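You operate a simulated robot arm through the tools that you are given. There is no shell and no other tool. Be economical: measure what you need, move in short steps, check, and stop when the job is done.

Carry out the task below with a simulated two-armed robot. There is one attempt and no reset: what you move stays moved.

TASK
Wipe up the spill on the jam bench with the dishcloth and put it back.

It is judged by the outcome, as a careful person would: the job done as asked, and still so three seconds after it is handed in. It fails if anything else is knocked over, pushed out of place, dropped, spilled or broken.

THE ROBOT
Two 7-joint arms with two-finger parallel grippers on one trunk, on a base that drives. Base frame: it is fixed to the floor where the robot stands at the start and does not move with it; the origin is under the middle of the robot, x ahead of it, y to its left, z up; the surface under the hand at the start is at about z = 0.91. Lengths are in m, angles in rad, forces in N, time in s.
The left shoulder is at the start at [0.05, 0.168, 1.157], the right one opposite. With the tool pointing down near the work surface each hand reaches from about 0.22 to 0.66 m from the robot's upright axis, wherever it stands, measured 20 degrees to its own side. Places, roughly: dishcloth [0.5, -0.2, 0.9]. Payload 1.57 kg a hand.
The tool frame of a hand sits at the grasp point between the pads (the TCP): z along the fingers, y along the line on which they close. The tips reach 0.03 m beyond it. Largest opening 0.08 m; finger width 0.017, thickness 0.012; the body of the gripper, 0.04 by 0.082 m, starts 0.08 m behind the TCP.
Orientation is that of the tool frame in the base frame, as [roll, pitch, yaw] about the fixed x, y, z axes, in that order (R = Rz(yaw) Ry(pitch) Rx(roll)). With the fingers straight down and closing along the base's y, the tool's x points along the base's -x, its y along +y and its z along -z.

THE INTERFACE
- The arms move only by the tool send_rows. It takes "left_plan", "right_plan" or both (then of equal length, played together; a hand with none holds still); each is a list of rows, each a list of 2 entries, a list of its own where there are three numbers: the shift along the tool's x, y, z in units of 250 mm (1.0 is 250 mm), then the turn, a rotation vector about the tool's x, y, z in units of 45 degrees (1.0 is 45 degrees). In form: [[[tx, ty, tz], [ax, ay, az]], ...]. A call has 1 to 8 rows; each row is the pose to reach, as a shift and turn from the pose commanded when the call began, along the tool's axes at that moment. "left_hand" and "right_hand" are, for a hand that has rows, the gripper command, from -1 (shut) to 1 (fully open), values between in proportion, set as the call begins (left out, the last holds). A call with a number of a shift or a turn outside -1 to 1 is refused whole. Each row takes 0.2 s and may step no farther than 0.05 m and 0.15 rad from the row before; otherwise, or with a gripper value out of range, the whole call is refused. Where a pose cannot be reached the arm comes as near as it can. A force on the tool above 40 N (or 10 N above the force at the start of the call, whichever is more), or a blocked arm, ends the call early, and 0.2 s more pass. The fingers move at their own pace (about 0.045 m/s each) and stop on an object; they squeeze with about 23 N. The grip force told is the motor's: it shows also when the fingers shut on nothing. Time passes only in rows, and 0.2 s behind the last, so rows that repeat a pose let the fingers close. It gives the time, the measured TCP pose, the force on the tool (base axes), the opening and the grip force at its end, in the units of the frame above (readings bear some noise), with the torque about the TCP (base axes, N m) and any sound that the robot's microphone picked up, and new pictures: "pictures" is both (left out), scene, wrist or none (wrist: the cameras of the hands that moved).
- Cameras (640 x 400 px; columns grow to the right, rows downward): "scene" is now at [0.1265, -0.0157, 1.3702]; the picture's right is [-0.18, -0.98, 0.00], its down [-0.55, 0.10, -0.83] and it looks along [0.82, -0.15, -0.55] (base axes); focal length 265 px, centre (320, 200). "left" rides on the left gripper at [0.072, 0.007, -0.122] in its tool frame; the picture's right is [-0.09, 1.00, 0.00], its down [-0.84, -0.08, -0.54] and it looks along [-0.54, -0.05, 0.84] (tool axes); focal length 238 px, centre (320, 200). "right" rides on the right gripper at [0.072, -0.007, -0.122] in its tool frame; the picture's right is [0.09, 1.00, 0.00], its down [-0.84, 0.08, -0.54] and it looks along [-0.54, 0.05, 0.84] (tool axes); focal length 238 px, centre (320, 200). There is no depth. A picture from a camera that has moved, and an enlarged one, comes with that camera's place and axes in the base frame and with its lens.
- lift_body(by): slides the trunk up (or, below 0, down) by that many m; the arms and the scene camera ride with it, the base frame stays. It gives what a move gives, with no picture.
- base_move(legs): drives the robot by 1 to 6 legs, each [ahead, left, turn to the left] in m, m and rad, along the robot's own axes; the way and the turn of a leg run together, so that a leg with both is an arc; at most 1.5 m and 3.142 rad a leg. The arms and the cameras ride along, it lands a little off, and it stops where it bumps. It gives what a move gives, and a new picture of the scene camera.
- pan_tilt(pan, tilt): turns the head with the scene camera to pan (to the left, within 1.396 rad either way) and tilt (down, from -0.506 to 1.204), counted from straight ahead of the robot. It gives what a move gives, and a new picture of the scene camera.
- enlarge(camera, box): a new picture of the part [left, top, right, bottom] of that camera's present view, enlarged. No time passes.
- sign_off(): hands the job in; it is judged then, once.

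Work in short steps. Places have to be worked out from the pictures, the camera data and where the tool is seen: move nearer, look again, correct. Check each grasp and each placing, and mend what went wrong. You have 120 turns and 260 pictures in all, those below and enlarged ones among them. Open the grippers and draw the arms clear of the work before you hand the job in, unless the task says otherwise; then end with one line.

The tools are called after "Emit:" as a command line: name --argument value ..., lists and objects as JSON in quotes. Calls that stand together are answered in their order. send_rows: Moves the arms, as the interface text tells. Its arguments: {"type":"object","properties":{"left_plan":{"type":"array","items":{"type":"array"}},"left_hand":{"type":"number"},"right_plan":{"type":"array","items":{"type":"array"}},"right_hand":{"type":"number"},"pictures":{"type":"string","enum":["both","scene","wrist","none"]}},"required":[]} The other tools are called the same way: lift_body (by) slides the trunk up or down; base_move (legs) drives the base; pan_tilt (pan, tilt) turns the head that bears the scene camera; enlarge (camera, box) takes an enlarged picture of a part of a camera's view; sign_off () hands the job in.

At the start:

```text
clock: 0.0
left_ee_pos: [0.4361, 0.1306, 1.0936]
left_tcp_rot: [3.141, -0.001, -3.14]
left_ft_force: [-0.1, 0.1, 0.7]
left_ft_torque: [0.02, 0.0, 0.01]
left_gripper_width: 0.0802
left_finger_force: 0.1
right_ee_pos: [0.4118, -0.2342, 1.1633]
right_tcp_rot: [3.14, 0.002, 3.141]
right_ft_force: [0.1, 0.1, -0.5]
right_ft_torque: [0.01, 0.0, -0.01]
right_gripper_width: 0.0799
right_finger_force: 0.0
trunk travel left (down, up): [-0.325, 0.118]
robot x, y, heading: [-0.0018, 0.0023, -0.003]
head pan, tilt: [-0.182, 0.588]
```

scene: 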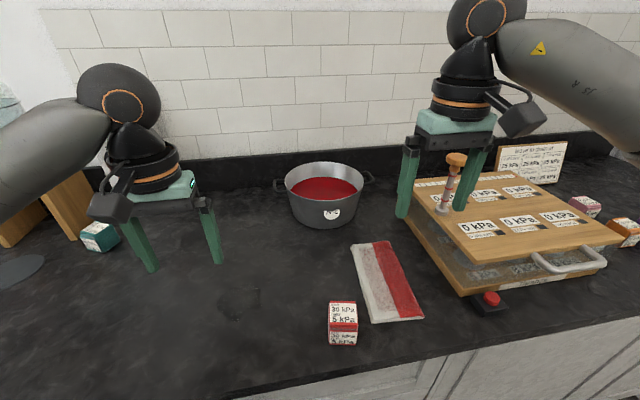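
right: 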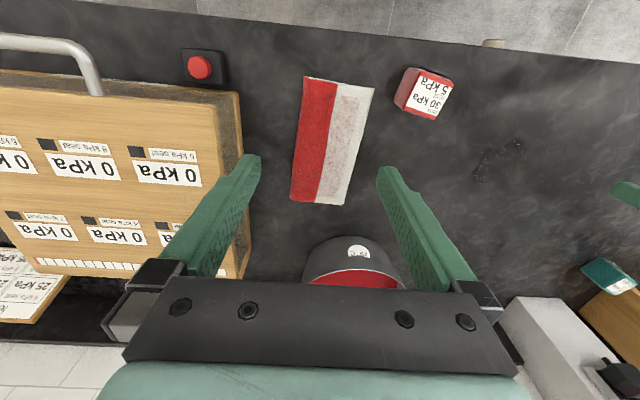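
left: 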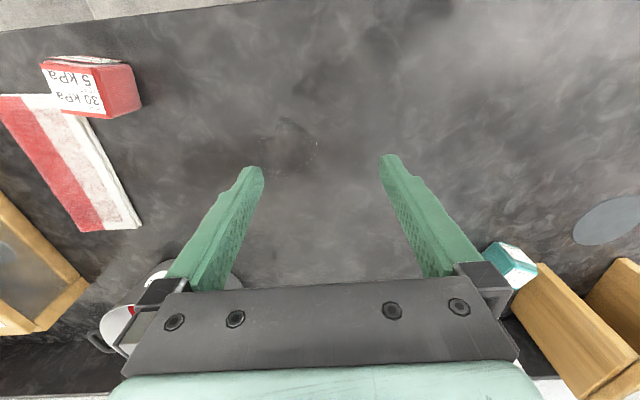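

The pictures show the cloth (red/white) and a faint dark patch left of the red block that may be the spill. I enlarge these to read the labels and find the spill.

Emit:
enlarge --camera "scene" --box '[160, 220, 360, 345]'

Emit:
enlarge --camera "scene" --box '[400, 130, 640, 320]'

Emit:
enlarge --camera "right" --box '[280, 50, 560, 225]'

Emit:
enlarge --camera "left" --box '[200, 80, 400, 205]'

```text
3.20 times, centred on (260, 282) of scene
camera zoom: at [0.1265, -0.0157, 1.3702], right [-0.18, -0.98, 0.0], down [-0.55, 0.1, -0.83], along [0.82, -0.15, -0.55], focal length 849 px, centre (512, -64)
```

zoom: 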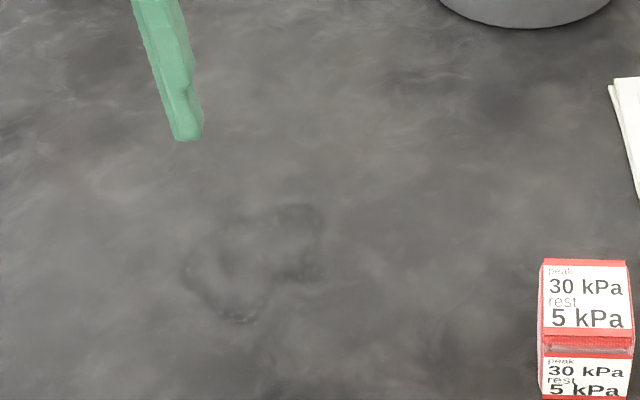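

```text
2.11 times, centred on (520, 225) of scene
camera zoom: at [0.1265, -0.0157, 1.3702], right [-0.18, -0.98, 0.0], down [-0.55, 0.1, -0.83], along [0.82, -0.15, -0.55], focal length 558 px, centre (-101, 147)
```

zoom: 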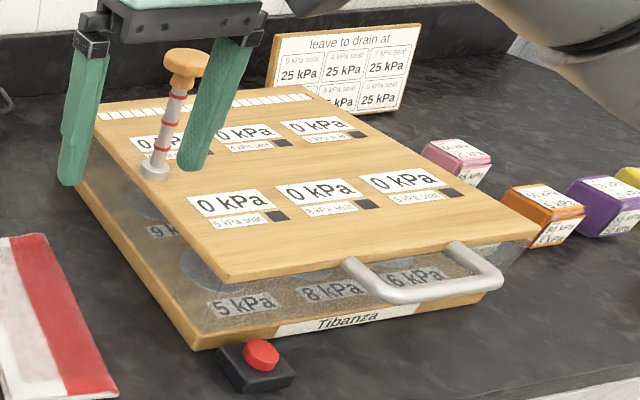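

```text
2.29 times, centred on (420, 138) of right
camera zoom: at [0.3406, -0.2409, 1.2835], right [-0.09, 1.0, 0.0], down [0.84, 0.08, 0.54], along [0.54, 0.05, -0.84], focal length 545 px, centre (91, 343)
```

zoom: 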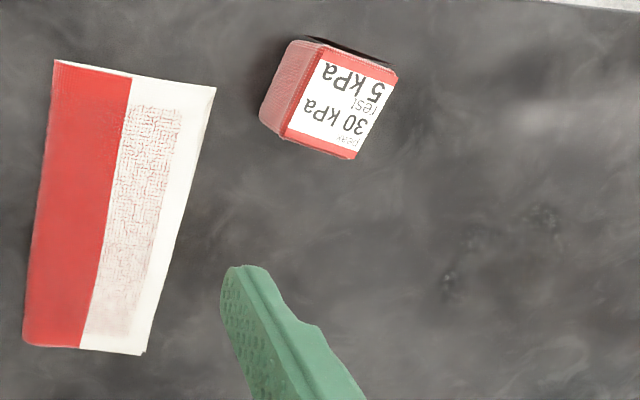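

```text
3.20 times, centred on (300, 142) of left
camera zoom: at [0.3645, 0.1369, 1.2164], right [0.09, 1.0, 0.0], down [0.84, -0.08, 0.54], along [0.54, -0.05, -0.84], focal length 763 px, centre (384, 384)
```

zoom: 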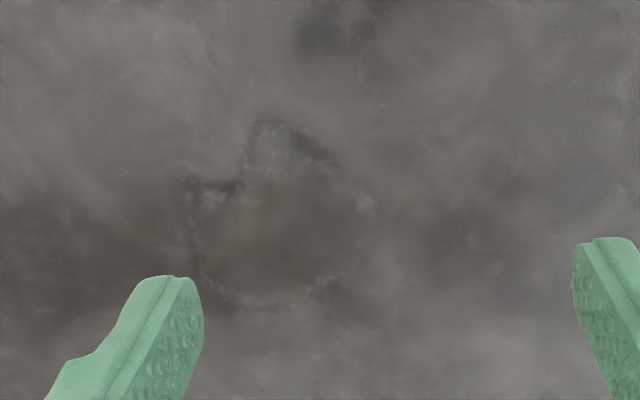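

The spill is a clear wet puddle at about (0.473, 0.08), roughly 9 cm across. The cloth is flat, centred near (0.48, -0.222), about 0.21 by 0.10 m, long along x. I lower the right hand over it to look closer and raise the left hand out of the way.

Emit:
send_rows --right_plan '[[[-0.06, 0.0, 0.15], [0, 0, 0]], [[-0.12, 0.02, 0.3], [0, 0, 0]], [[-0.12, 0.04, 0.45], [0, 0, 0]], [[-0.12, 0.04, 0.6], [0, 0, 0]]]' --left_plan '[[[0, 0.15, -0.1], [0, 0, 0]], [[0, 0.3, -0.2], [0, 0, 0]], [[0, 0.45, -0.3], [0, 0, 0]], [[0, 0.6, -0.4], [0, 0, 0]]]' --right_hand 1

```text
clock: 1.0
left_ee_pos: [0.4377, 0.2795, 1.1932]
left_tcp_rot: [-3.141, -0.003, -3.141]
left_ft_force: [0.7, -0.4, 0.6]
left_ft_torque: [0.01, -0.02, 0.01]
left_gripper_width: 0.0801
left_finger_force: 0.0
right_ee_pos: [0.4376, -0.2243, 1.0131]
right_tcp_rot: [-3.14, 0.003, -3.141]
right_ft_force: [0.6, 0.3, 0.2]
right_ft_torque: [0.03, -0.01, -0.01]
right_gripper_width: 0.0798
right_finger_force: 0.1
trunk travel left (down, up): [-0.325, 0.118]
robot x, y, heading: [-0.0003, 0.002, 0.001]
head pan, tilt: [-0.182, 0.588]
camera scene: at [0.1263, -0.0157, 1.3702], right [-0.18, -0.98, 0.0], down [-0.55, 0.1, -0.83], along [0.82, -0.15, -0.55], focal length 265 px, centre (320, 200)
camera right: at [0.3675, -0.231, 1.1342], right [-0.09, 1.0, 0.0], down [0.84, 0.08, 0.54], along [0.54, 0.05, -0.84], focal length 238 px, centre (320, 200)
camera left: at [0.3653, 0.2873, 1.3158], right [0.09, 1.0, 0.0], down [0.84, -0.08, 0.54], along [0.54, -0.05, -0.84], focal length 238 px, centre (320, 200)
```

scene: 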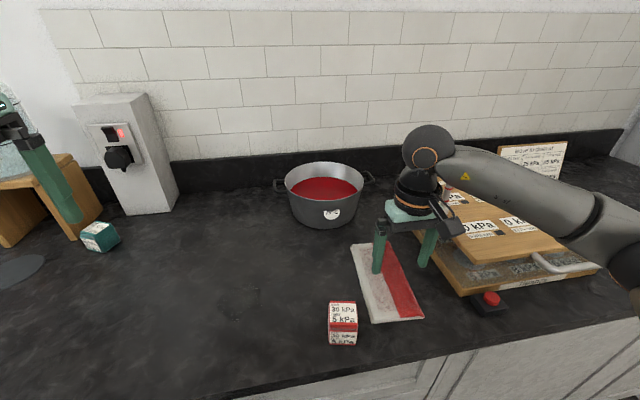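
right: 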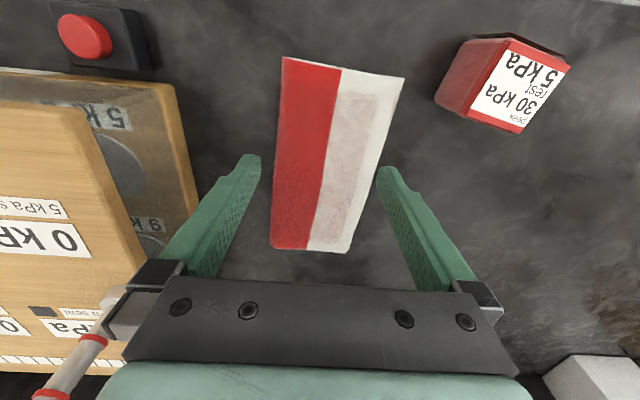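
left: 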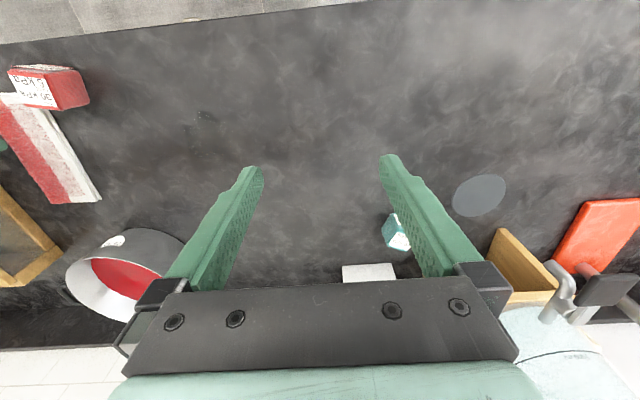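

The hand is above the cloth. I enlarge to judge the cloth's thickness and edges, and the printed label on it.

Emit:
enlarge --camera "right" --box '[240, 40, 430, 260]'

Emit:
enlarge --camera "scene" --box '[320, 220, 450, 350]'

```text
1.82 times, centred on (335, 150) of right
camera zoom: at [0.3675, -0.231, 1.1342], right [-0.09, 1.0, 0.0], down [0.84, 0.08, 0.54], along [0.54, 0.05, -0.84], focal length 433 px, centre (293, 291)
```

zoom: 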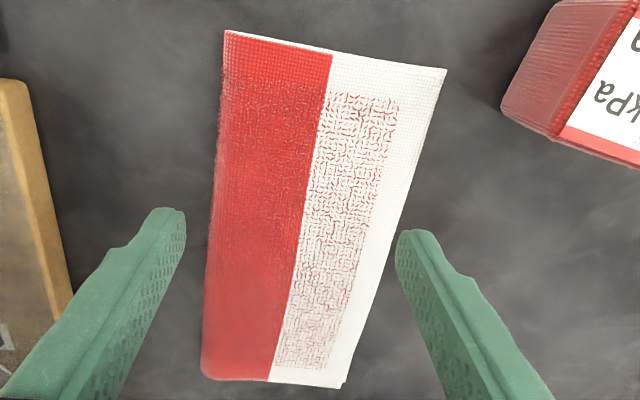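

```text
3.08 times, centred on (385, 285) of scene
camera zoom: at [0.1263, -0.0157, 1.3702], right [-0.18, -0.98, 0.0], down [-0.55, 0.1, -0.83], along [0.82, -0.15, -0.55], focal length 816 px, centre (120, -62)
```

zoom: 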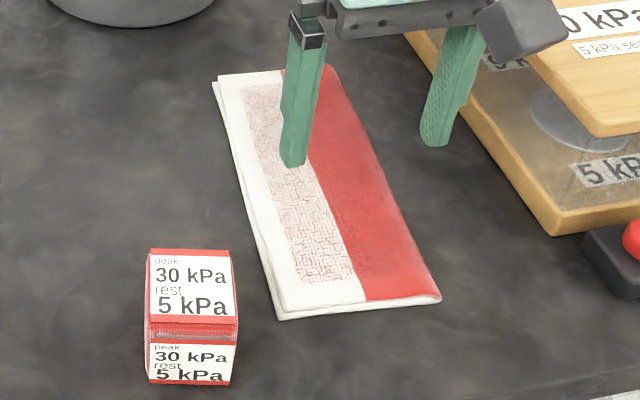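

The cloth measures about 0.20 x 0.10 m, centred at (0.48, -0.217), and is thin and folded. I descend to just above it, aligned with its long axis.

Emit:
send_rows --right_plan '[[[-0.1, 0.02, 0.07], [0, 0, 0.05]], [[-0.152, 0.03, 0.14], [0, 0, 0.089]], [[-0.152, 0.03, 0.21], [0, 0, 0.089]]]' --pictures "both"

```text
clock: 1.8
left_ee_pos: [0.437, 0.2791, 1.1932]
left_tcp_rot: [-3.141, 0.001, -3.141]
left_ft_force: [0.8, 0.3, 0.2]
left_ft_torque: [0.02, 0.0, -0.01]
left_gripper_width: 0.0798
left_finger_force: 0.0
right_ee_pos: [0.4789, -0.2159, 0.9626]
right_tcp_rot: [3.141, -0.001, 3.072]
right_ft_force: [-0.3, 0.3, -0.9]
right_ft_torque: [0.01, 0.01, 0.01]
right_gripper_width: 0.0801
right_finger_force: 0.0
trunk travel left (down, up): [-0.325, 0.118]
robot x, y, heading: [-0.0001, -0.0013, -0.001]
head pan, tilt: [-0.182, 0.588]
camera scene: at [0.1265, -0.0158, 1.3702], right [-0.18, -0.98, 0.0], down [-0.55, 0.1, -0.83], along [0.82, -0.15, -0.55], focal length 265 px, centre (320, 200)
camera right: at [0.4075, -0.2179, 1.0828], right [-0.02, 1.0, 0.0], down [0.84, 0.02, 0.54], along [0.54, 0.01, -0.84], focal length 238 px, centre (320, 200)
```

scene: 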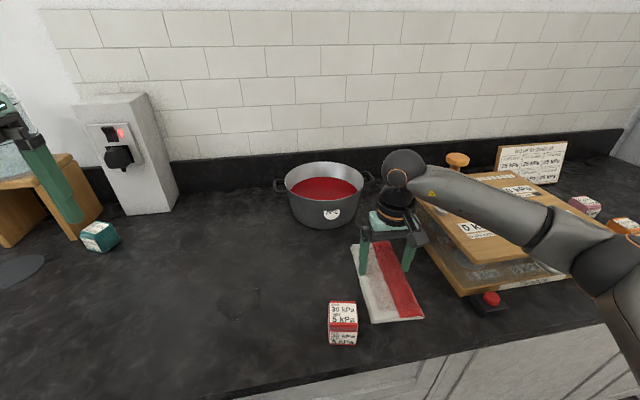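
right: 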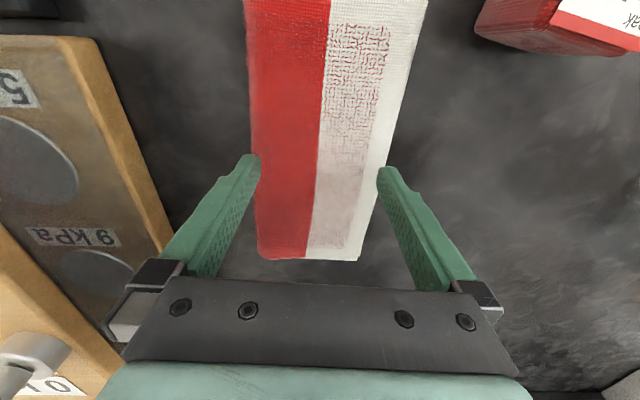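

Fingers straddle the cloth just inside its edges, tips about 1.5 cm above it. I ease down to light contact.

Emit:
send_rows --right_plan '[[[0, 0, 0.025], [0, 0, 0]], [[0, 0, 0.05], [0, 0, 0]], [[0, 0, 0.065], [0, 0, 0]]]' --pictures "wrist"

```text
clock: 2.6
left_ee_pos: [0.4364, 0.2799, 1.1948]
left_tcp_rot: [-3.141, 0.001, -3.141]
left_ft_force: [0.4, 0.0, 0.7]
left_ft_torque: [0.01, -0.02, -0.04]
left_gripper_width: 0.08
left_finger_force: 0.1
right_ee_pos: [0.4809, -0.2165, 0.946]
right_tcp_rot: [3.141, 0.005, 3.073]
right_ft_force: [-1.9, -1.4, 6.3]
right_ft_torque: [0.09, 0.03, 0.03]
right_gripper_width: 0.0794
right_finger_force: 0.0
trunk travel left (down, up): [-0.325, 0.118]
robot x, y, heading: [0.0027, -0.0025, -0.0]
head pan, tilt: [-0.182, 0.588]
camera right: at [0.409, -0.2183, 1.0666], right [-0.02, 1.0, 0.0], down [0.84, 0.02, 0.54], along [0.54, 0.01, -0.84], focal length 238 px, centre (320, 200)
```

right: 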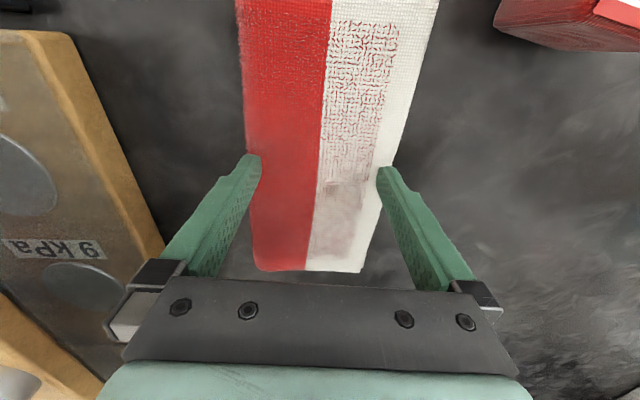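

The tips are in light contact (6 N) with the cloth. I close to gather a fold.

Emit:
send_rows --right_plan '[[[0, 0, 0.004], [0, 0, 0]], [[0, 0, 0.004], [0, 0, 0]], [[0, 0, 0.004], [0, 0, 0]], [[0, 0, 0.004], [0, 0, 0]], [[0, 0, 0.004], [0, 0, 0]]]' --right_hand -1 --pictures "both"

```text
clock: 3.8
left_ee_pos: [0.4374, 0.2794, 1.1938]
left_tcp_rot: [-3.139, 0.002, -3.14]
left_ft_force: [0.3, 0.8, -0.1]
left_ft_torque: [-0.02, -0.01, 0.03]
left_gripper_width: 0.08
left_finger_force: 0.1
right_ee_pos: [0.4808, -0.2176, 0.9453]
right_tcp_rot: [3.141, 0.003, 3.071]
right_ft_force: [-0.8, -1.3, 17.3]
right_ft_torque: [0.0, 0.01, 0.05]
right_gripper_width: 0.0119
right_finger_force: 22.9
trunk travel left (down, up): [-0.325, 0.118]
robot x, y, heading: [0.0023, -0.0001, -0.003]
head pan, tilt: [-0.182, 0.588]
camera scene: at [0.1249, -0.0151, 1.3705], right [-0.18, -0.98, 0.0], down [-0.54, 0.1, -0.83], along [0.82, -0.15, -0.55], focal length 265 px, centre (320, 200)
camera right: at [0.408, -0.2178, 1.0657], right [-0.02, 1.0, 0.0], down [0.84, 0.02, 0.54], along [0.54, 0.01, -0.84], focal length 238 px, centre (320, 200)
```

scene: 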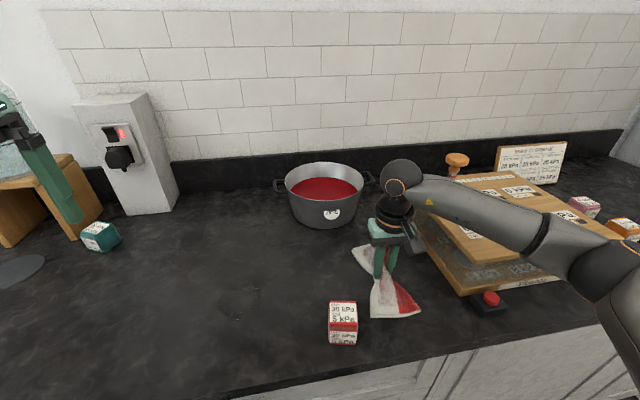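
right: 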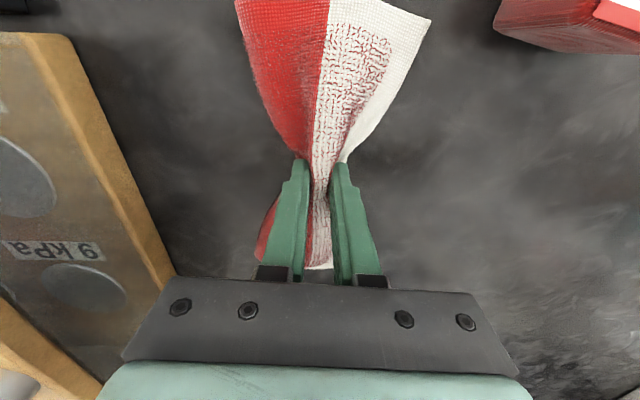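

The cloth bunched into a bow-tie, gripped at 12 mm. I lift it straight up about 8 cm to check the hold.

Emit:
send_rows --right_plan '[[[0, 0, -0.1], [0, 0, 0]], [[0, 0, -0.22], [0, 0, 0]], [[0, 0, -0.36], [0, 0, 0]], [[0, 0, -0.36], [0, 0, 0]]]'

```text
clock: 4.8
left_ee_pos: [0.438, 0.2799, 1.1942]
left_tcp_rot: [3.141, 0.001, -3.139]
left_ft_force: [0.9, 1.0, -0.5]
left_ft_torque: [0.01, 0.0, -0.01]
left_gripper_width: 0.0801
left_finger_force: 0.0
right_ee_pos: [0.4803, -0.2162, 1.0312]
right_tcp_rot: [-3.141, 0.0, 3.073]
right_ft_force: [0.5, 0.0, -0.2]
right_ft_torque: [0.01, 0.03, 0.03]
right_gripper_width: 0.0102
right_finger_force: 23.2
trunk travel left (down, up): [-0.325, 0.118]
robot x, y, heading: [0.0023, -0.0048, -0.002]
head pan, tilt: [-0.182, 0.588]
camera scene: at [0.1266, -0.0158, 1.3701], right [-0.18, -0.98, 0.0], down [-0.55, 0.1, -0.83], along [0.82, -0.15, -0.56], focal length 265 px, centre (320, 200)
camera right: at [0.4084, -0.2188, 1.1526], right [-0.02, 1.0, 0.0], down [0.84, 0.02, 0.54], along [0.54, 0.01, -0.84], focal length 238 px, centre (320, 200)
```

scene: 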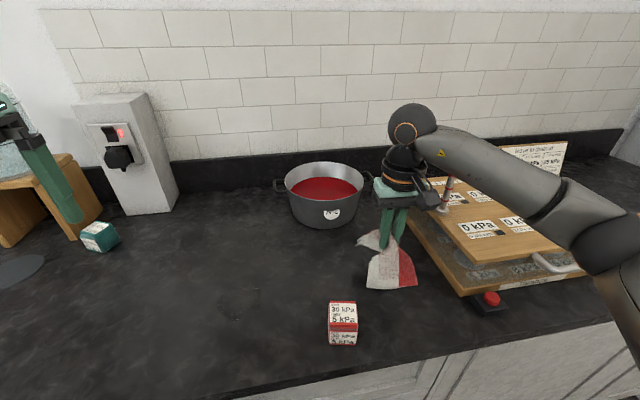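
right: 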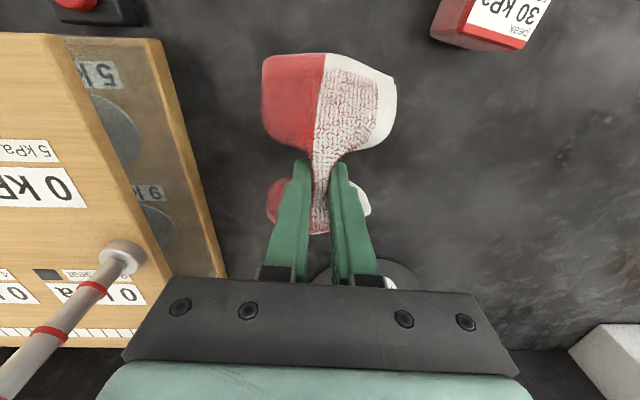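

The cloth is held securely. I carry it left, at height clear of the red cube, towards the spill.

Emit:
send_rows --right_plan '[[[0, 0, -0.12], [0, 0, 0]], [[0.02, 0.16, -0.14], [0, 0, 0]], [[0.04, 0.33, -0.14], [0, 0, 0]], [[0.05, 0.5, -0.14], [0, 0, 0]], [[0.07, 0.67, -0.14], [0, 0, 0]], [[0.09, 0.84, -0.14], [0, 0, 0]], [[0.1, 1.0, -0.14], [0, 0, 0]]]'

```text
clock: 6.4
left_ee_pos: [0.4373, 0.2799, 1.1938]
left_tcp_rot: [-3.14, -0.001, -3.14]
left_ft_force: [0.7, -0.3, 0.1]
left_ft_torque: [0.01, -0.04, -0.02]
left_gripper_width: 0.0801
left_finger_force: 0.0
right_ee_pos: [0.4693, 0.0367, 1.0685]
right_tcp_rot: [3.14, 0.0, 3.072]
right_ft_force: [0.2, 0.3, -0.1]
right_ft_torque: [0.01, 0.0, 0.02]
right_gripper_width: 0.0104
right_finger_force: 22.9
trunk travel left (down, up): [-0.325, 0.118]
robot x, y, heading: [-0.0002, -0.0032, 0.001]
head pan, tilt: [-0.182, 0.588]
camera scene: at [0.1264, -0.0148, 1.3702], right [-0.18, -0.98, 0.0], down [-0.55, 0.1, -0.83], along [0.82, -0.15, -0.55], focal length 265 px, centre (320, 200)
camera right: at [0.3981, 0.0349, 1.1883], right [-0.02, 1.0, 0.0], down [0.84, 0.02, 0.54], along [0.54, 0.01, -0.84], focal length 238 px, centre (320, 200)
```

scene: 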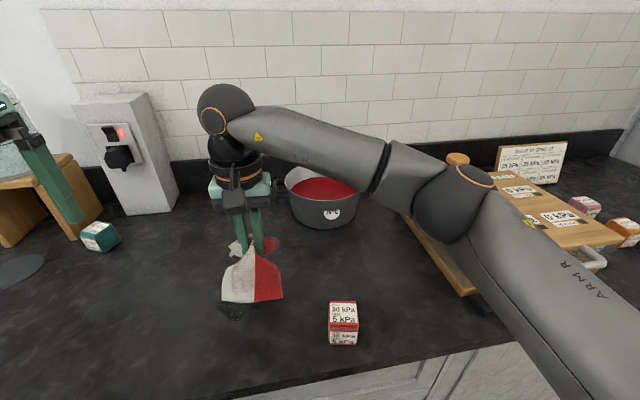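
right: 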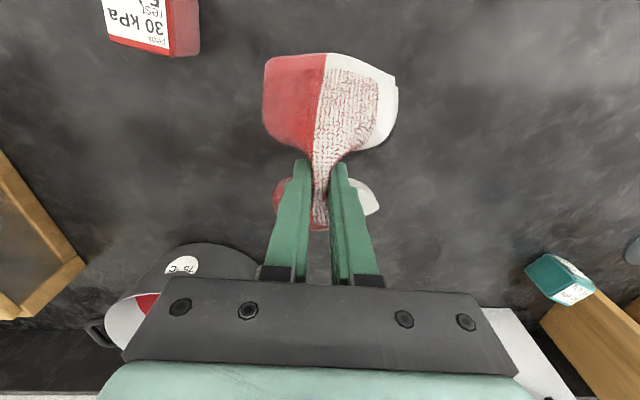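

The cloth hangs right over the spill area. I move the last 4 cm left and lower to about z = 0.955, not yet pressing.

Emit:
send_rows --right_plan '[[[0, 0.09, 0.1], [0, 0, 0]], [[0, 0.17, 0.22], [0, 0, 0]], [[0, 0.17, 0.34], [0, 0, 0]], [[0, 0.17, 0.43], [0, 0, 0]]]'

```text
clock: 7.4
left_ee_pos: [0.4377, 0.2804, 1.1935]
left_tcp_rot: [-3.141, 0.0, -3.141]
left_ft_force: [-0.3, -0.5, -0.2]
left_ft_torque: [0.05, -0.01, 0.02]
left_gripper_width: 0.0801
left_finger_force: 0.1
right_ee_pos: [0.4746, 0.0761, 0.9595]
right_tcp_rot: [3.141, 0.0, 3.071]
right_ft_force: [-0.8, 0.1, 0.3]
right_ft_torque: [-0.03, 0.04, 0.07]
right_gripper_width: 0.0105
right_finger_force: 23.5
trunk travel left (down, up): [-0.325, 0.118]
robot x, y, heading: [-0.0024, -0.0012, 0.002]
head pan, tilt: [-0.182, 0.588]
camera scene: at [0.1266, -0.0157, 1.3702], right [-0.18, -0.98, 0.0], down [-0.55, 0.1, -0.83], along [0.82, -0.15, -0.56], focal length 265 px, centre (320, 200)
camera right: at [0.4029, 0.0754, 1.0807], right [-0.02, 1.0, 0.0], down [0.84, 0.02, 0.54], along [0.54, 0.01, -0.84], focal length 238 px, centre (320, 200)
```

scene: 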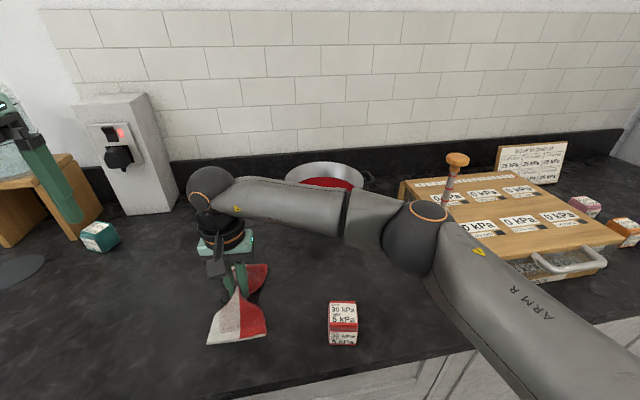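
right: 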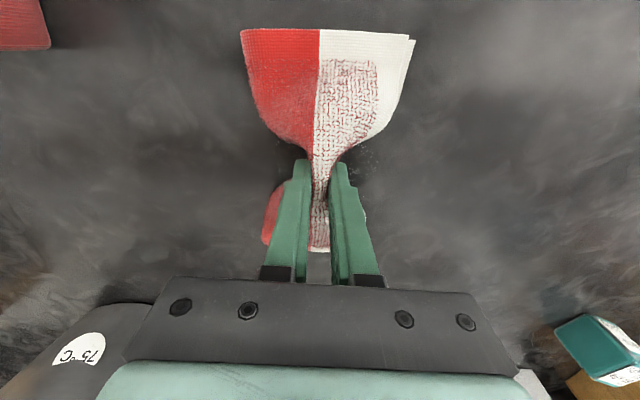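

The cloth ends rest flat on the bench over the puddle. I press lightly and begin scrubbing strokes across the spill.

Emit:
send_rows --right_plan '[[[0, 0, 0.055], [0, 0, 0]], [[0, 0.14, 0.055], [0, 0, 0]], [[0.0, 0.24, 0.055], [0, 0, 0]], [[0.0, 0.1, 0.055], [0, 0, 0]], [[0.0, -0.06, 0.055], [0, 0, 0]], [[0.0, -0.22, 0.055], [0, 0, 0]], [[0.0, -0.1, 0.055], [0, 0, 0]], [[0, 0, 0.055], [0, 0, 0]]]'

```text
clock: 9.2
left_ee_pos: [0.4367, 0.279, 1.1936]
left_tcp_rot: [3.141, 0.0, -3.139]
left_ft_force: [0.0, -0.4, 0.1]
left_ft_torque: [0.03, 0.02, -0.02]
left_gripper_width: 0.0802
left_finger_force: 0.0
right_ee_pos: [0.4761, 0.0755, 0.9459]
right_tcp_rot: [3.141, 0.002, 3.071]
right_ft_force: [-0.5, -3.6, 11.6]
right_ft_torque: [-0.16, 0.02, 0.07]
right_gripper_width: 0.0103
right_finger_force: 22.3
trunk travel left (down, up): [-0.325, 0.118]
robot x, y, heading: [0.0002, -0.0019, 0.002]
head pan, tilt: [-0.182, 0.588]
camera scene: at [0.1253, -0.0162, 1.3704], right [-0.18, -0.98, 0.0], down [-0.54, 0.1, -0.83], along [0.82, -0.15, -0.55], focal length 265 px, centre (320, 200)
camera right: at [0.4035, 0.0743, 1.0675], right [-0.02, 1.0, 0.0], down [0.84, 0.02, 0.54], along [0.54, 0.01, -0.84], focal length 238 px, centre (320, 200)
```

scene: 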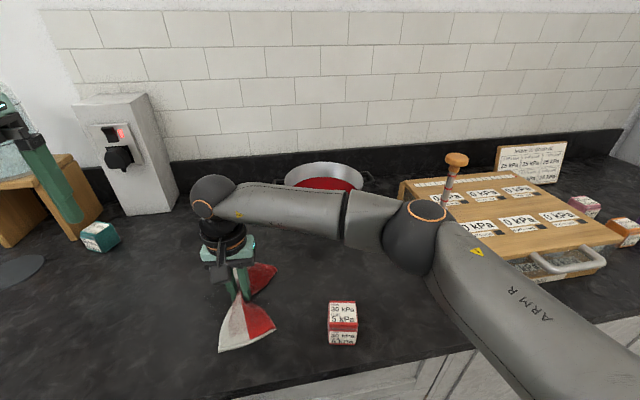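
right: 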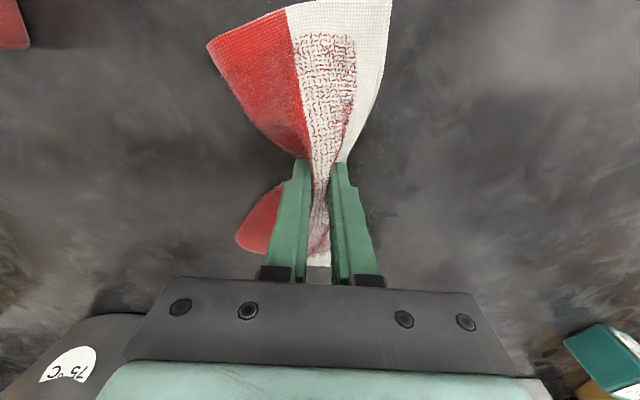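

Contact holds at about 11 N and the cloth drags properly. I repeat the strokes along rows nearer and farther.

Emit:
send_rows --right_plan '[[[0.14, 0, 0], [0, 0, 0]], [[0.16, 0.16, 0], [0, 0, 0]], [[0.16, 0.24, 0], [0, 0, 0]], [[0.16, 0.08, 0], [0, 0, 0]], [[0.16, -0.08, 0], [0, 0, 0]], [[0.16, -0.2, 0], [0, 0, 0]], [[0.08, -0.1, 0], [0, 0, 0]], [[0, 0, 0], [0, 0, 0]]]' --pictures "none"

Emit:
send_rows --right_plan '[[[-0.14, 0, 0], [0, 0, 0]], [[-0.16, 0.16, 0], [0, 0, 0]], [[-0.16, 0.24, 0], [0, 0, 0]], [[-0.16, 0.08, 0], [0, 0, 0]], [[-0.16, -0.08, 0], [0, 0, 0]], [[-0.16, -0.2, 0], [0, 0, 0]], [[-0.08, -0.1, 0], [0, 0, 0]], [[0, 0, 0], [0, 0, 0]]]' --pictures "both"

```text
clock: 11.0
left_ee_pos: [0.4367, 0.2802, 1.1943]
left_tcp_rot: [3.141, 0.0, -3.139]
left_ft_force: [-0.4, -0.1, 0.3]
left_ft_torque: [0.01, 0.0, -0.01]
left_gripper_width: 0.0802
left_finger_force: 0.1
right_ee_pos: [0.4759, 0.0757, 0.9467]
right_tcp_rot: [-3.141, 0.0, 3.072]
right_ft_force: [-2.3, -0.4, 8.2]
right_ft_torque: [-0.09, 0.03, 0.04]
right_gripper_width: 0.0103
right_finger_force: 23.2
trunk travel left (down, up): [-0.325, 0.118]
robot x, y, heading: [-0.0019, 0.0026, 0.003]
head pan, tilt: [-0.182, 0.588]
```

```text
clock: 12.8
left_ee_pos: [0.4377, 0.2795, 1.1935]
left_tcp_rot: [-3.14, 0.0, -3.139]
left_ft_force: [0.1, 0.6, 1.0]
left_ft_torque: [-0.04, -0.02, -0.01]
left_gripper_width: 0.0799
left_finger_force: 0.1
right_ee_pos: [0.4754, 0.0794, 0.9477]
right_tcp_rot: [-3.14, 0.001, 3.069]
right_ft_force: [1.4, -1.4, 8.0]
right_ft_torque: [-0.1, -0.09, 0.05]
right_gripper_width: 0.0104
right_finger_force: 23.1
right hand out of reach, approached as far as the arm can: row 2, 3
trunk travel left (down, up): [-0.325, 0.118]
robot x, y, heading: [-0.0005, 0.002, 0.0]
head pan, tilt: [-0.182, 0.588]
camera scene: at [0.1258, -0.0159, 1.3703], right [-0.18, -0.98, 0.0], down [-0.55, 0.1, -0.83], along [0.82, -0.15, -0.55], focal length 265 px, centre (320, 200)
camera right: at [0.4038, 0.0771, 1.0676], right [-0.02, 1.0, 0.0], down [0.84, 0.02, 0.54], along [0.54, 0.01, -0.84], focal length 238 px, centre (320, 200)
```

scene: 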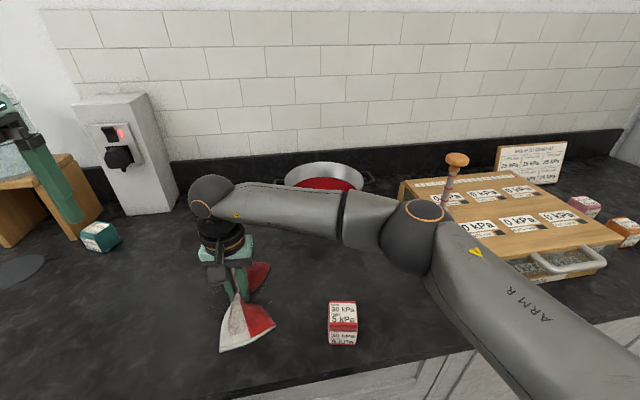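
right: 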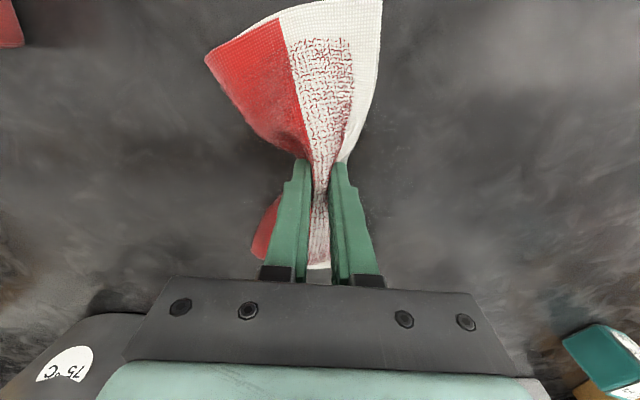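

Far-left reach is at its limit there, which is fine. I lift and move the cloth right to look at the spill spot.

Emit:
send_rows --right_plan '[[[0, 0, -0.15], [0, 0, 0]], [[0, 0, -0.33], [0, 0, 0]], [[0, -0.1, -0.48], [0, 0, 0]], [[-0.02, -0.29, -0.48], [0, 0, 0]], [[-0.02, -0.48, -0.48], [0, 0, 0]], [[-0.02, -0.67, -0.48], [0, 0, 0]]]'

Emit:
enlarge --camera "scene" --box '[160, 220, 360, 345]'

Emit:
enlarge --camera "left" --box '[120, 60, 320, 185]'

```text
clock: 14.2
left_ee_pos: [0.4369, 0.2796, 1.1939]
left_tcp_rot: [3.141, 0.001, 3.141]
left_ft_force: [0.2, 0.3, 0.5]
left_ft_torque: [0.03, 0.0, 0.0]
left_gripper_width: 0.0801
left_finger_force: 0.0
right_ee_pos: [0.4677, -0.0891, 1.0638]
right_tcp_rot: [3.139, -0.001, 3.072]
right_ft_force: [0.1, -0.2, 0.6]
right_ft_torque: [0.0, -0.02, 0.07]
right_gripper_width: 0.0102
right_finger_force: 22.7
trunk travel left (down, up): [-0.325, 0.118]
robot x, y, heading: [-0.002, -0.0025, 0.002]
head pan, tilt: [-0.182, 0.588]
camera scene: at [0.1264, -0.0166, 1.3702], right [-0.18, -0.98, 0.0], down [-0.55, 0.1, -0.83], along [0.82, -0.15, -0.56], focal length 265 px, centre (320, 200)
camera right: at [0.397, -0.0909, 1.1859], right [-0.02, 1.0, 0.0], down [0.84, 0.02, 0.54], along [0.54, 0.01, -0.84], focal length 238 px, centre (320, 200)
```

scene: 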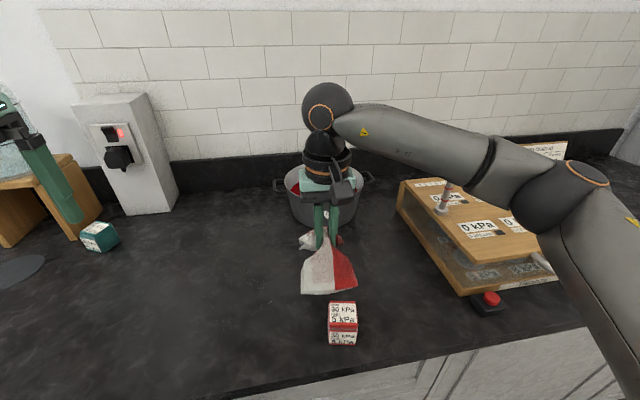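
right: 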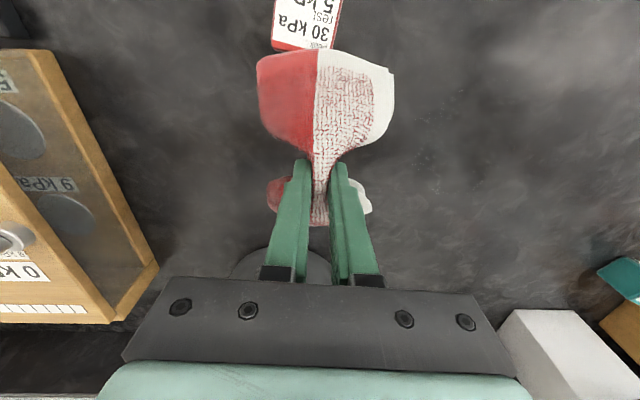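

```text
3.20 times, centred on (260, 282) of scene
camera zoom: at [0.1264, -0.0166, 1.3702], right [-0.18, -0.98, 0.0], down [-0.55, 0.1, -0.83], along [0.82, -0.15, -0.56], focal length 849 px, centre (512, -64)
```

zoom: 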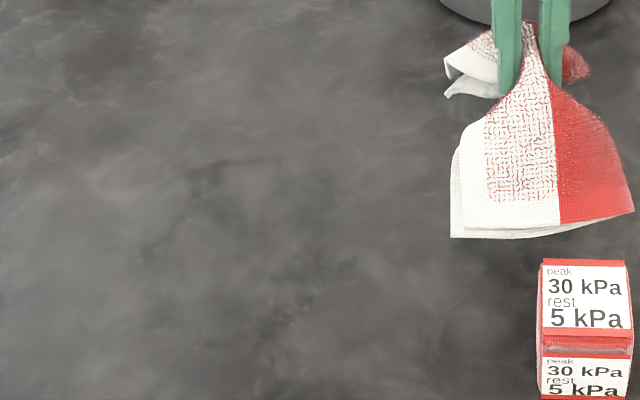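

```text
3.20 times, centred on (220, 122) of left
camera zoom: at [0.3656, 0.2859, 1.3158], right [0.09, 1.0, 0.0], down [0.84, -0.08, 0.54], along [0.54, -0.05, -0.84], focal length 763 px, centre (640, 448)
```

zoom: 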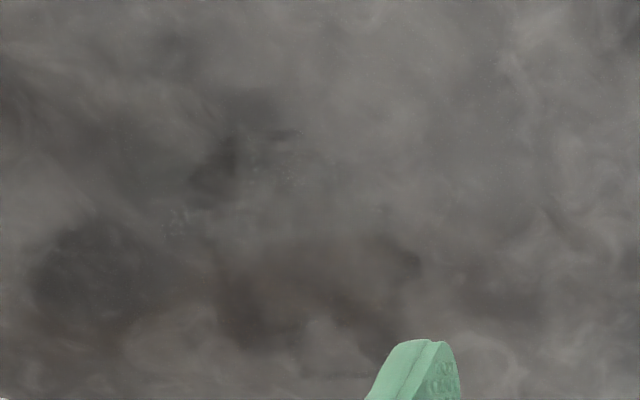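

The puddle is mostly gone, but faint specks may remain. I bring the left hand's camera over the spot to inspect, the right hand holding still.

Emit:
send_rows --left_plan '[[[0, -0.15, 0.1], [0, 0, 0]], [[0, -0.3, 0.23], [0, 0, 0]], [[0, -0.45, 0.36], [0, 0, 0]], [[0.05, -0.6, 0.48], [0, 0, 0]]]' --pictures "none"

Emit:
enlarge --camera "left" --box '[160, 20, 440, 195]'

Emit:
enlarge --camera "scene" --box '[200, 260, 300, 340]'

```text
clock: 15.2
left_ee_pos: [0.4244, 0.1287, 1.0762]
left_tcp_rot: [-3.14, 0.001, -3.139]
left_ft_force: [0.2, 0.4, -0.6]
left_ft_torque: [-0.04, 0.01, -0.01]
left_gripper_width: 0.08
left_finger_force: 0.0
right_ee_pos: [0.4693, -0.0882, 1.0663]
right_tcp_rot: [-3.142, -0.001, 3.072]
right_ft_force: [-0.5, 0.2, -0.5]
right_ft_torque: [-0.02, 0.0, 0.06]
right_gripper_width: 0.0102
right_finger_force: 23.4
trunk travel left (down, up): [-0.325, 0.118]
robot x, y, heading: [-0.0028, 0.0001, 0.002]
head pan, tilt: [-0.182, 0.588]
```

```text
2.29 times, centred on (300, 108) of left
camera zoom: at [0.3517, 0.1359, 1.1974], right [0.09, 1.0, 0.0], down [0.84, -0.07, 0.54], along [0.54, -0.05, -0.84], focal length 545 px, centre (366, 411)
```

zoom: 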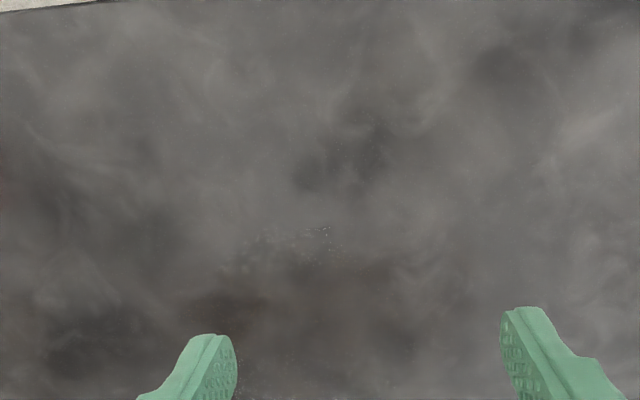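

```text
5.00 times, centred on (250, 300) of scene
camera zoom: at [0.1266, -0.0161, 1.3702], right [-0.18, -0.98, 0.0], down [-0.55, 0.1, -0.83], along [0.82, -0.15, -0.56], focal length 1326 px, centre (670, -300)
```

zoom: 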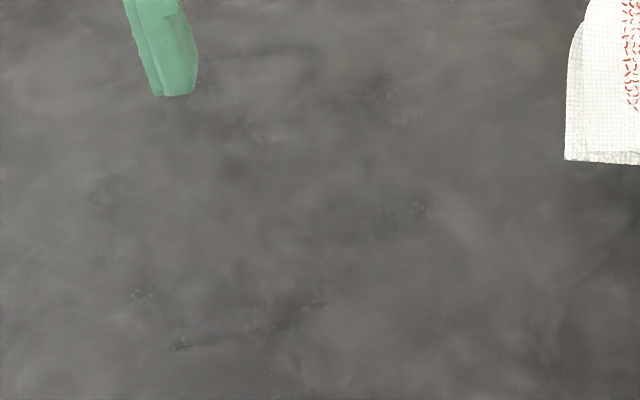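

Small residual specks remain near (0.425, 0.05–0.11) and perhaps (0.51, 0.085). I retract the left hand and bring the cloth back for a second, denser wipe.

Emit:
send_rows --left_plan '[[[0, 0.18, -0.1], [0, 0, 0]], [[0, 0.36, -0.25], [0, 0, 0]], [[0, 0.54, -0.4], [0, 0, 0]], [[0, 0.65, -0.5], [0, 0, 0]], [[0, 0.65, -0.5], [0, 0, 0]], [[0, 0.65, -0.5], [0, 0, 0]]]' --right_plan '[[[0.02, 0.0, 0], [0, 0, 0]], [[0.08, 0.15, 0], [0, 0, 0]], [[0.14, 0.32, 0.06], [0, 0, 0]], [[0.16, 0.48, 0.2], [0, 0, 0]], [[0.17, 0.5, 0.34], [0, 0, 0]], [[0.17, 0.5, 0.45], [0, 0, 0]]]' --pictures "scene"

```text
refused: row 1 steps farther than a row can; nothing moved
```

Emit:
send_rows --left_plan '[[[0, 0.15, -0.08], [0, 0, 0]], [[0, 0.3, -0.18], [0, 0, 0]], [[0, 0.45, -0.28], [0, 0, 0]], [[0, 0.6, -0.38], [0, 0, 0]], [[0, 0.65, -0.45], [0, 0, 0]], [[0, 0.65, -0.45], [0, 0, 0]]]' --right_plan '[[[0.02, 0.0, 0], [0, 0, 0]], [[0.08, 0.15, 0], [0, 0, 0]], [[0.14, 0.32, 0.06], [0, 0, 0]], [[0.16, 0.45, 0.19], [0, 0, 0]], [[0.17, 0.5, 0.34], [0, 0, 0]], [[0.17, 0.5, 0.45], [0, 0, 0]]]' --pictures "scene"

```text
clock: 16.6
left_ee_pos: [0.423, 0.2919, 1.1872]
left_tcp_rot: [-3.141, 0.0, -3.14]
left_ft_force: [-0.1, 0.3, 0.4]
left_ft_torque: [0.01, 0.0, 0.0]
left_gripper_width: 0.0803
left_finger_force: 0.1
right_ee_pos: [0.4349, 0.0375, 0.9544]
right_tcp_rot: [3.141, 0.002, 3.072]
right_ft_force: [0.6, 0.3, -0.2]
right_ft_torque: [-0.01, 0.0, 0.05]
right_gripper_width: 0.0103
right_finger_force: 23.1
trunk travel left (down, up): [-0.325, 0.118]
robot x, y, heading: [0.0008, -0.0009, 0.002]
head pan, tilt: [-0.182, 0.588]
camera scene: at [0.1266, -0.0157, 1.3702], right [-0.18, -0.98, 0.0], down [-0.55, 0.1, -0.83], along [0.82, -0.15, -0.56], focal length 265 px, centre (320, 200)
```

scene: 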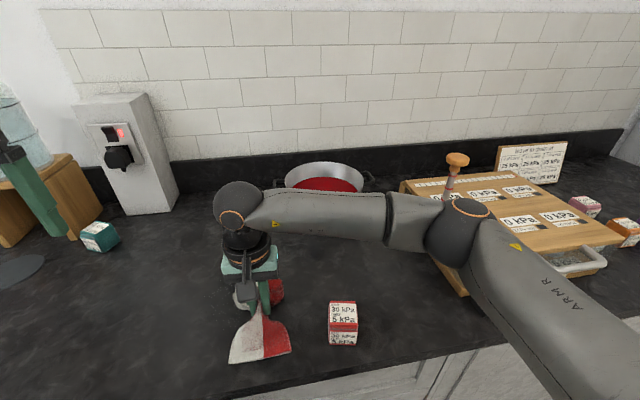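

The elbow looks rather close to the board edge, so I check that before pressing.

Emit:
enlarge --camera "scene" --box '[380, 160, 600, 310]'

```text
2.67 times, centred on (490, 235) of scene
camera zoom: at [0.1266, -0.0157, 1.3702], right [-0.18, -0.98, 0.0], down [-0.55, 0.1, -0.83], along [0.82, -0.15, -0.56], focal length 708 px, centre (-133, 107)
```

zoom: 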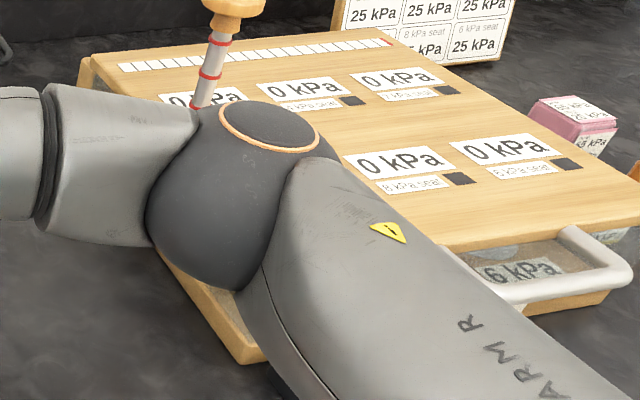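

To be safe I raise the trunk 0.1 m, which lifts the elbow, then lower the hand by itself.

Emit:
lift_body --by 0.1

Emit:
send_rows --right_plan '[[[0, 0, 0.12], [0, 0, 0]], [[0, 0, 0.25], [0, 0, 0]], [[0, 0, 0.36], [0, 0, 0]]]'

```text
clock: 17.9
left_ee_pos: [0.4232, 0.2918, 1.2868]
left_tcp_rot: [3.141, -0.001, -3.14]
left_ft_force: [-0.2, -0.6, -0.3]
left_ft_torque: [-0.01, 0.01, -0.03]
left_gripper_width: 0.0798
left_finger_force: 0.0
right_ee_pos: [0.4335, 0.0373, 1.0531]
right_tcp_rot: [-3.141, 0.0, 3.072]
right_ft_force: [0.0, 0.0, 0.0]
right_ft_torque: [-0.03, -0.01, 0.07]
right_gripper_width: 0.0103
right_finger_force: 22.7
trunk travel left (down, up): [-0.425, 0.018]
robot x, y, heading: [0.0001, -0.0011, 0.001]
head pan, tilt: [-0.182, 0.588]
```

```text
clock: 18.7
left_ee_pos: [0.4233, 0.2917, 1.2869]
left_tcp_rot: [3.141, 0.001, -3.139]
left_ft_force: [0.6, -0.6, 0.3]
left_ft_torque: [-0.01, -0.02, -0.01]
left_gripper_width: 0.0799
left_finger_force: 0.0
right_ee_pos: [0.4348, 0.0363, 0.9643]
right_tcp_rot: [3.14, 0.0, 3.072]
right_ft_force: [-0.8, -0.1, 0.0]
right_ft_torque: [-0.03, -0.01, 0.05]
right_gripper_width: 0.0098
right_finger_force: 22.7
trunk travel left (down, up): [-0.425, 0.018]
robot x, y, heading: [0.0022, 0.0009, 0.001]
head pan, tilt: [-0.182, 0.588]
camera scene: at [0.1267, -0.0157, 1.4702], right [-0.18, -0.98, 0.0], down [-0.55, 0.1, -0.83], along [0.82, -0.15, -0.56], focal length 265 px, centre (320, 200)
camera right: at [0.3634, 0.0341, 1.0852], right [-0.02, 1.0, 0.0], down [0.84, 0.02, 0.54], along [0.54, 0.01, -0.84], focal length 238 px, centre (320, 200)
```

scene: 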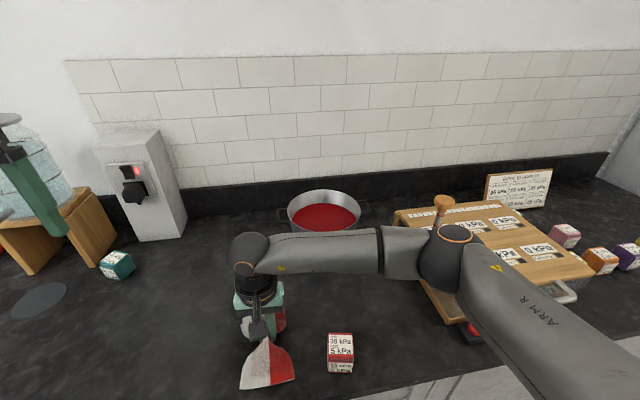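
right: 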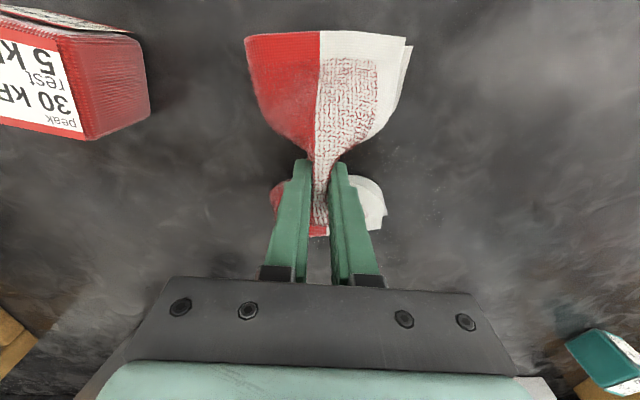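

Arm clear now. I press down and sweep y from 0.035 to 0.13 at x ≈ 0.435 and 0.415.

Emit:
send_rows --right_plan '[[[0, 0, 0.075], [0, 0, 0]], [[0, 0.17, 0.075], [0, 0, 0]], [[0, 0.34, 0.075], [0, 0, 0]], [[0.03, 0.42, 0.075], [0, 0, 0]], [[0.08, 0.3, 0.075], [0, 0, 0]], [[0.08, 0.14, 0.075], [0, 0, 0]], [[0.07, 0.0, 0.075], [0, 0, 0]], [[0, 0.0, 0.075], [0, 0, 0]]]' --pictures "none"

Emit:
send_rows --right_plan '[[[-0.06, 0.13, 0], [0, 0, 0]], [[-0.06, 0.29, 0], [0, 0, 0]], [[-0.06, 0.38, 0], [0, 0, 0]], [[-0.13, 0.3, 0], [0, 0, 0]], [[-0.13, 0.15, 0], [0, 0, 0]], [[-0.13, 0.0, 0], [0, 0, 0]], [[-0.26, 0.0, 0], [0, 0, 0]]]' --pictures "none"

Emit:
send_rows --right_plan '[[[0, 0.15, 0], [0, 0, 0]], [[0, 0.3, 0], [0, 0, 0]], [[0, 0.36, 0], [0, 0, 0]], [[-0.08, 0.3, 0], [0, 0, 0]], [[-0.08, 0.15, 0], [0, 0, 0]], [[-0.08, 0, 0], [0, 0, 0]], [[0.08, 0.1, 0], [0, 0, 0]]]' --pictures "both"

```text
clock: 20.5
left_ee_pos: [0.4198, 0.2927, 1.2877]
left_tcp_rot: [3.141, 0.003, 3.141]
left_ft_force: [-0.1, -0.4, 0.7]
left_ft_torque: [-0.01, -0.02, -0.03]
left_gripper_width: 0.08
left_finger_force: 0.1
right_ee_pos: [0.4317, 0.0367, 0.9467]
right_tcp_rot: [-3.141, 0.0, 3.072]
right_ft_force: [-8.8, 0.3, 27.3]
right_ft_torque: [-0.04, 0.16, 0.02]
right_gripper_width: 0.0102
right_finger_force: 23.7
trunk travel left (down, up): [-0.425, 0.018]
robot x, y, heading: [0.0017, 0.0024, 0.0]
head pan, tilt: [-0.182, 0.588]
```

```text
clock: 22.1
left_ee_pos: [0.4213, 0.2913, 1.2883]
left_tcp_rot: [3.141, 0.003, -3.139]
left_ft_force: [0.0, 0.3, 0.4]
left_ft_torque: [0.03, 0.01, 0.01]
left_gripper_width: 0.0801
left_finger_force: 0.1
right_ee_pos: [0.4967, 0.0319, 0.946]
right_tcp_rot: [-3.14, 0.003, 3.073]
right_ft_force: [-6.8, -1.4, 23.8]
right_ft_torque: [-0.06, 0.17, 0.03]
right_gripper_width: 0.0103
right_finger_force: 22.6
trunk travel left (down, up): [-0.425, 0.018]
robot x, y, heading: [-0.0009, 0.0021, -0.006]
head pan, tilt: [-0.182, 0.588]
```

```text
clock: 23.7
left_ee_pos: [0.4215, 0.2922, 1.2874]
left_tcp_rot: [3.141, 0.002, 3.141]
left_ft_force: [-0.1, 0.2, -0.2]
left_ft_torque: [-0.01, -0.03, 0.01]
left_gripper_width: 0.0798
left_finger_force: 0.0
right_ee_pos: [0.4784, 0.0562, 0.9476]
right_tcp_rot: [-3.137, 0.002, 3.07]
right_ft_force: [2.6, -2.0, 14.5]
right_ft_torque: [-0.12, -0.18, -0.02]
right_gripper_width: 0.0104
right_finger_force: 23.3
right hand out of reach, approached as far as the arm can: row 3, 4
trunk travel left (down, up): [-0.425, 0.018]
robot x, y, heading: [0.0006, 0.0008, -0.002]
head pan, tilt: [-0.182, 0.588]
camera scene: at [0.1249, -0.0153, 1.4703], right [-0.18, -0.98, 0.0], down [-0.54, 0.1, -0.83], along [0.82, -0.15, -0.55], focal length 265 px, centre (320, 200)
camera right: at [0.4081, 0.0554, 1.0676], right [-0.02, 1.0, 0.0], down [0.84, 0.02, 0.54], along [0.54, 0.01, -0.84], focal length 238 px, centre (320, 200)
```

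scene: 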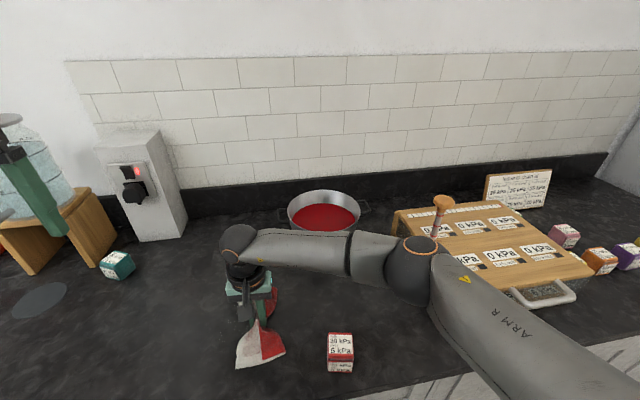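
right: 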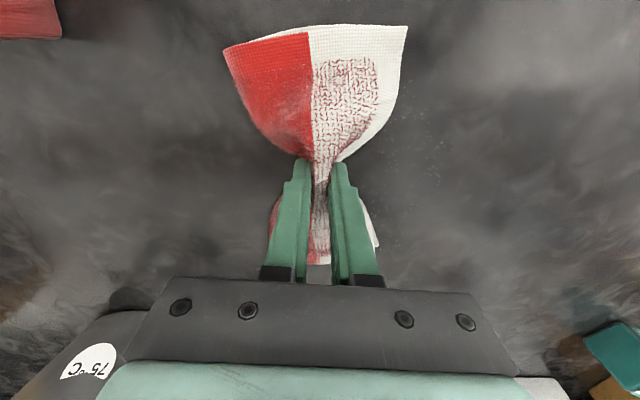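

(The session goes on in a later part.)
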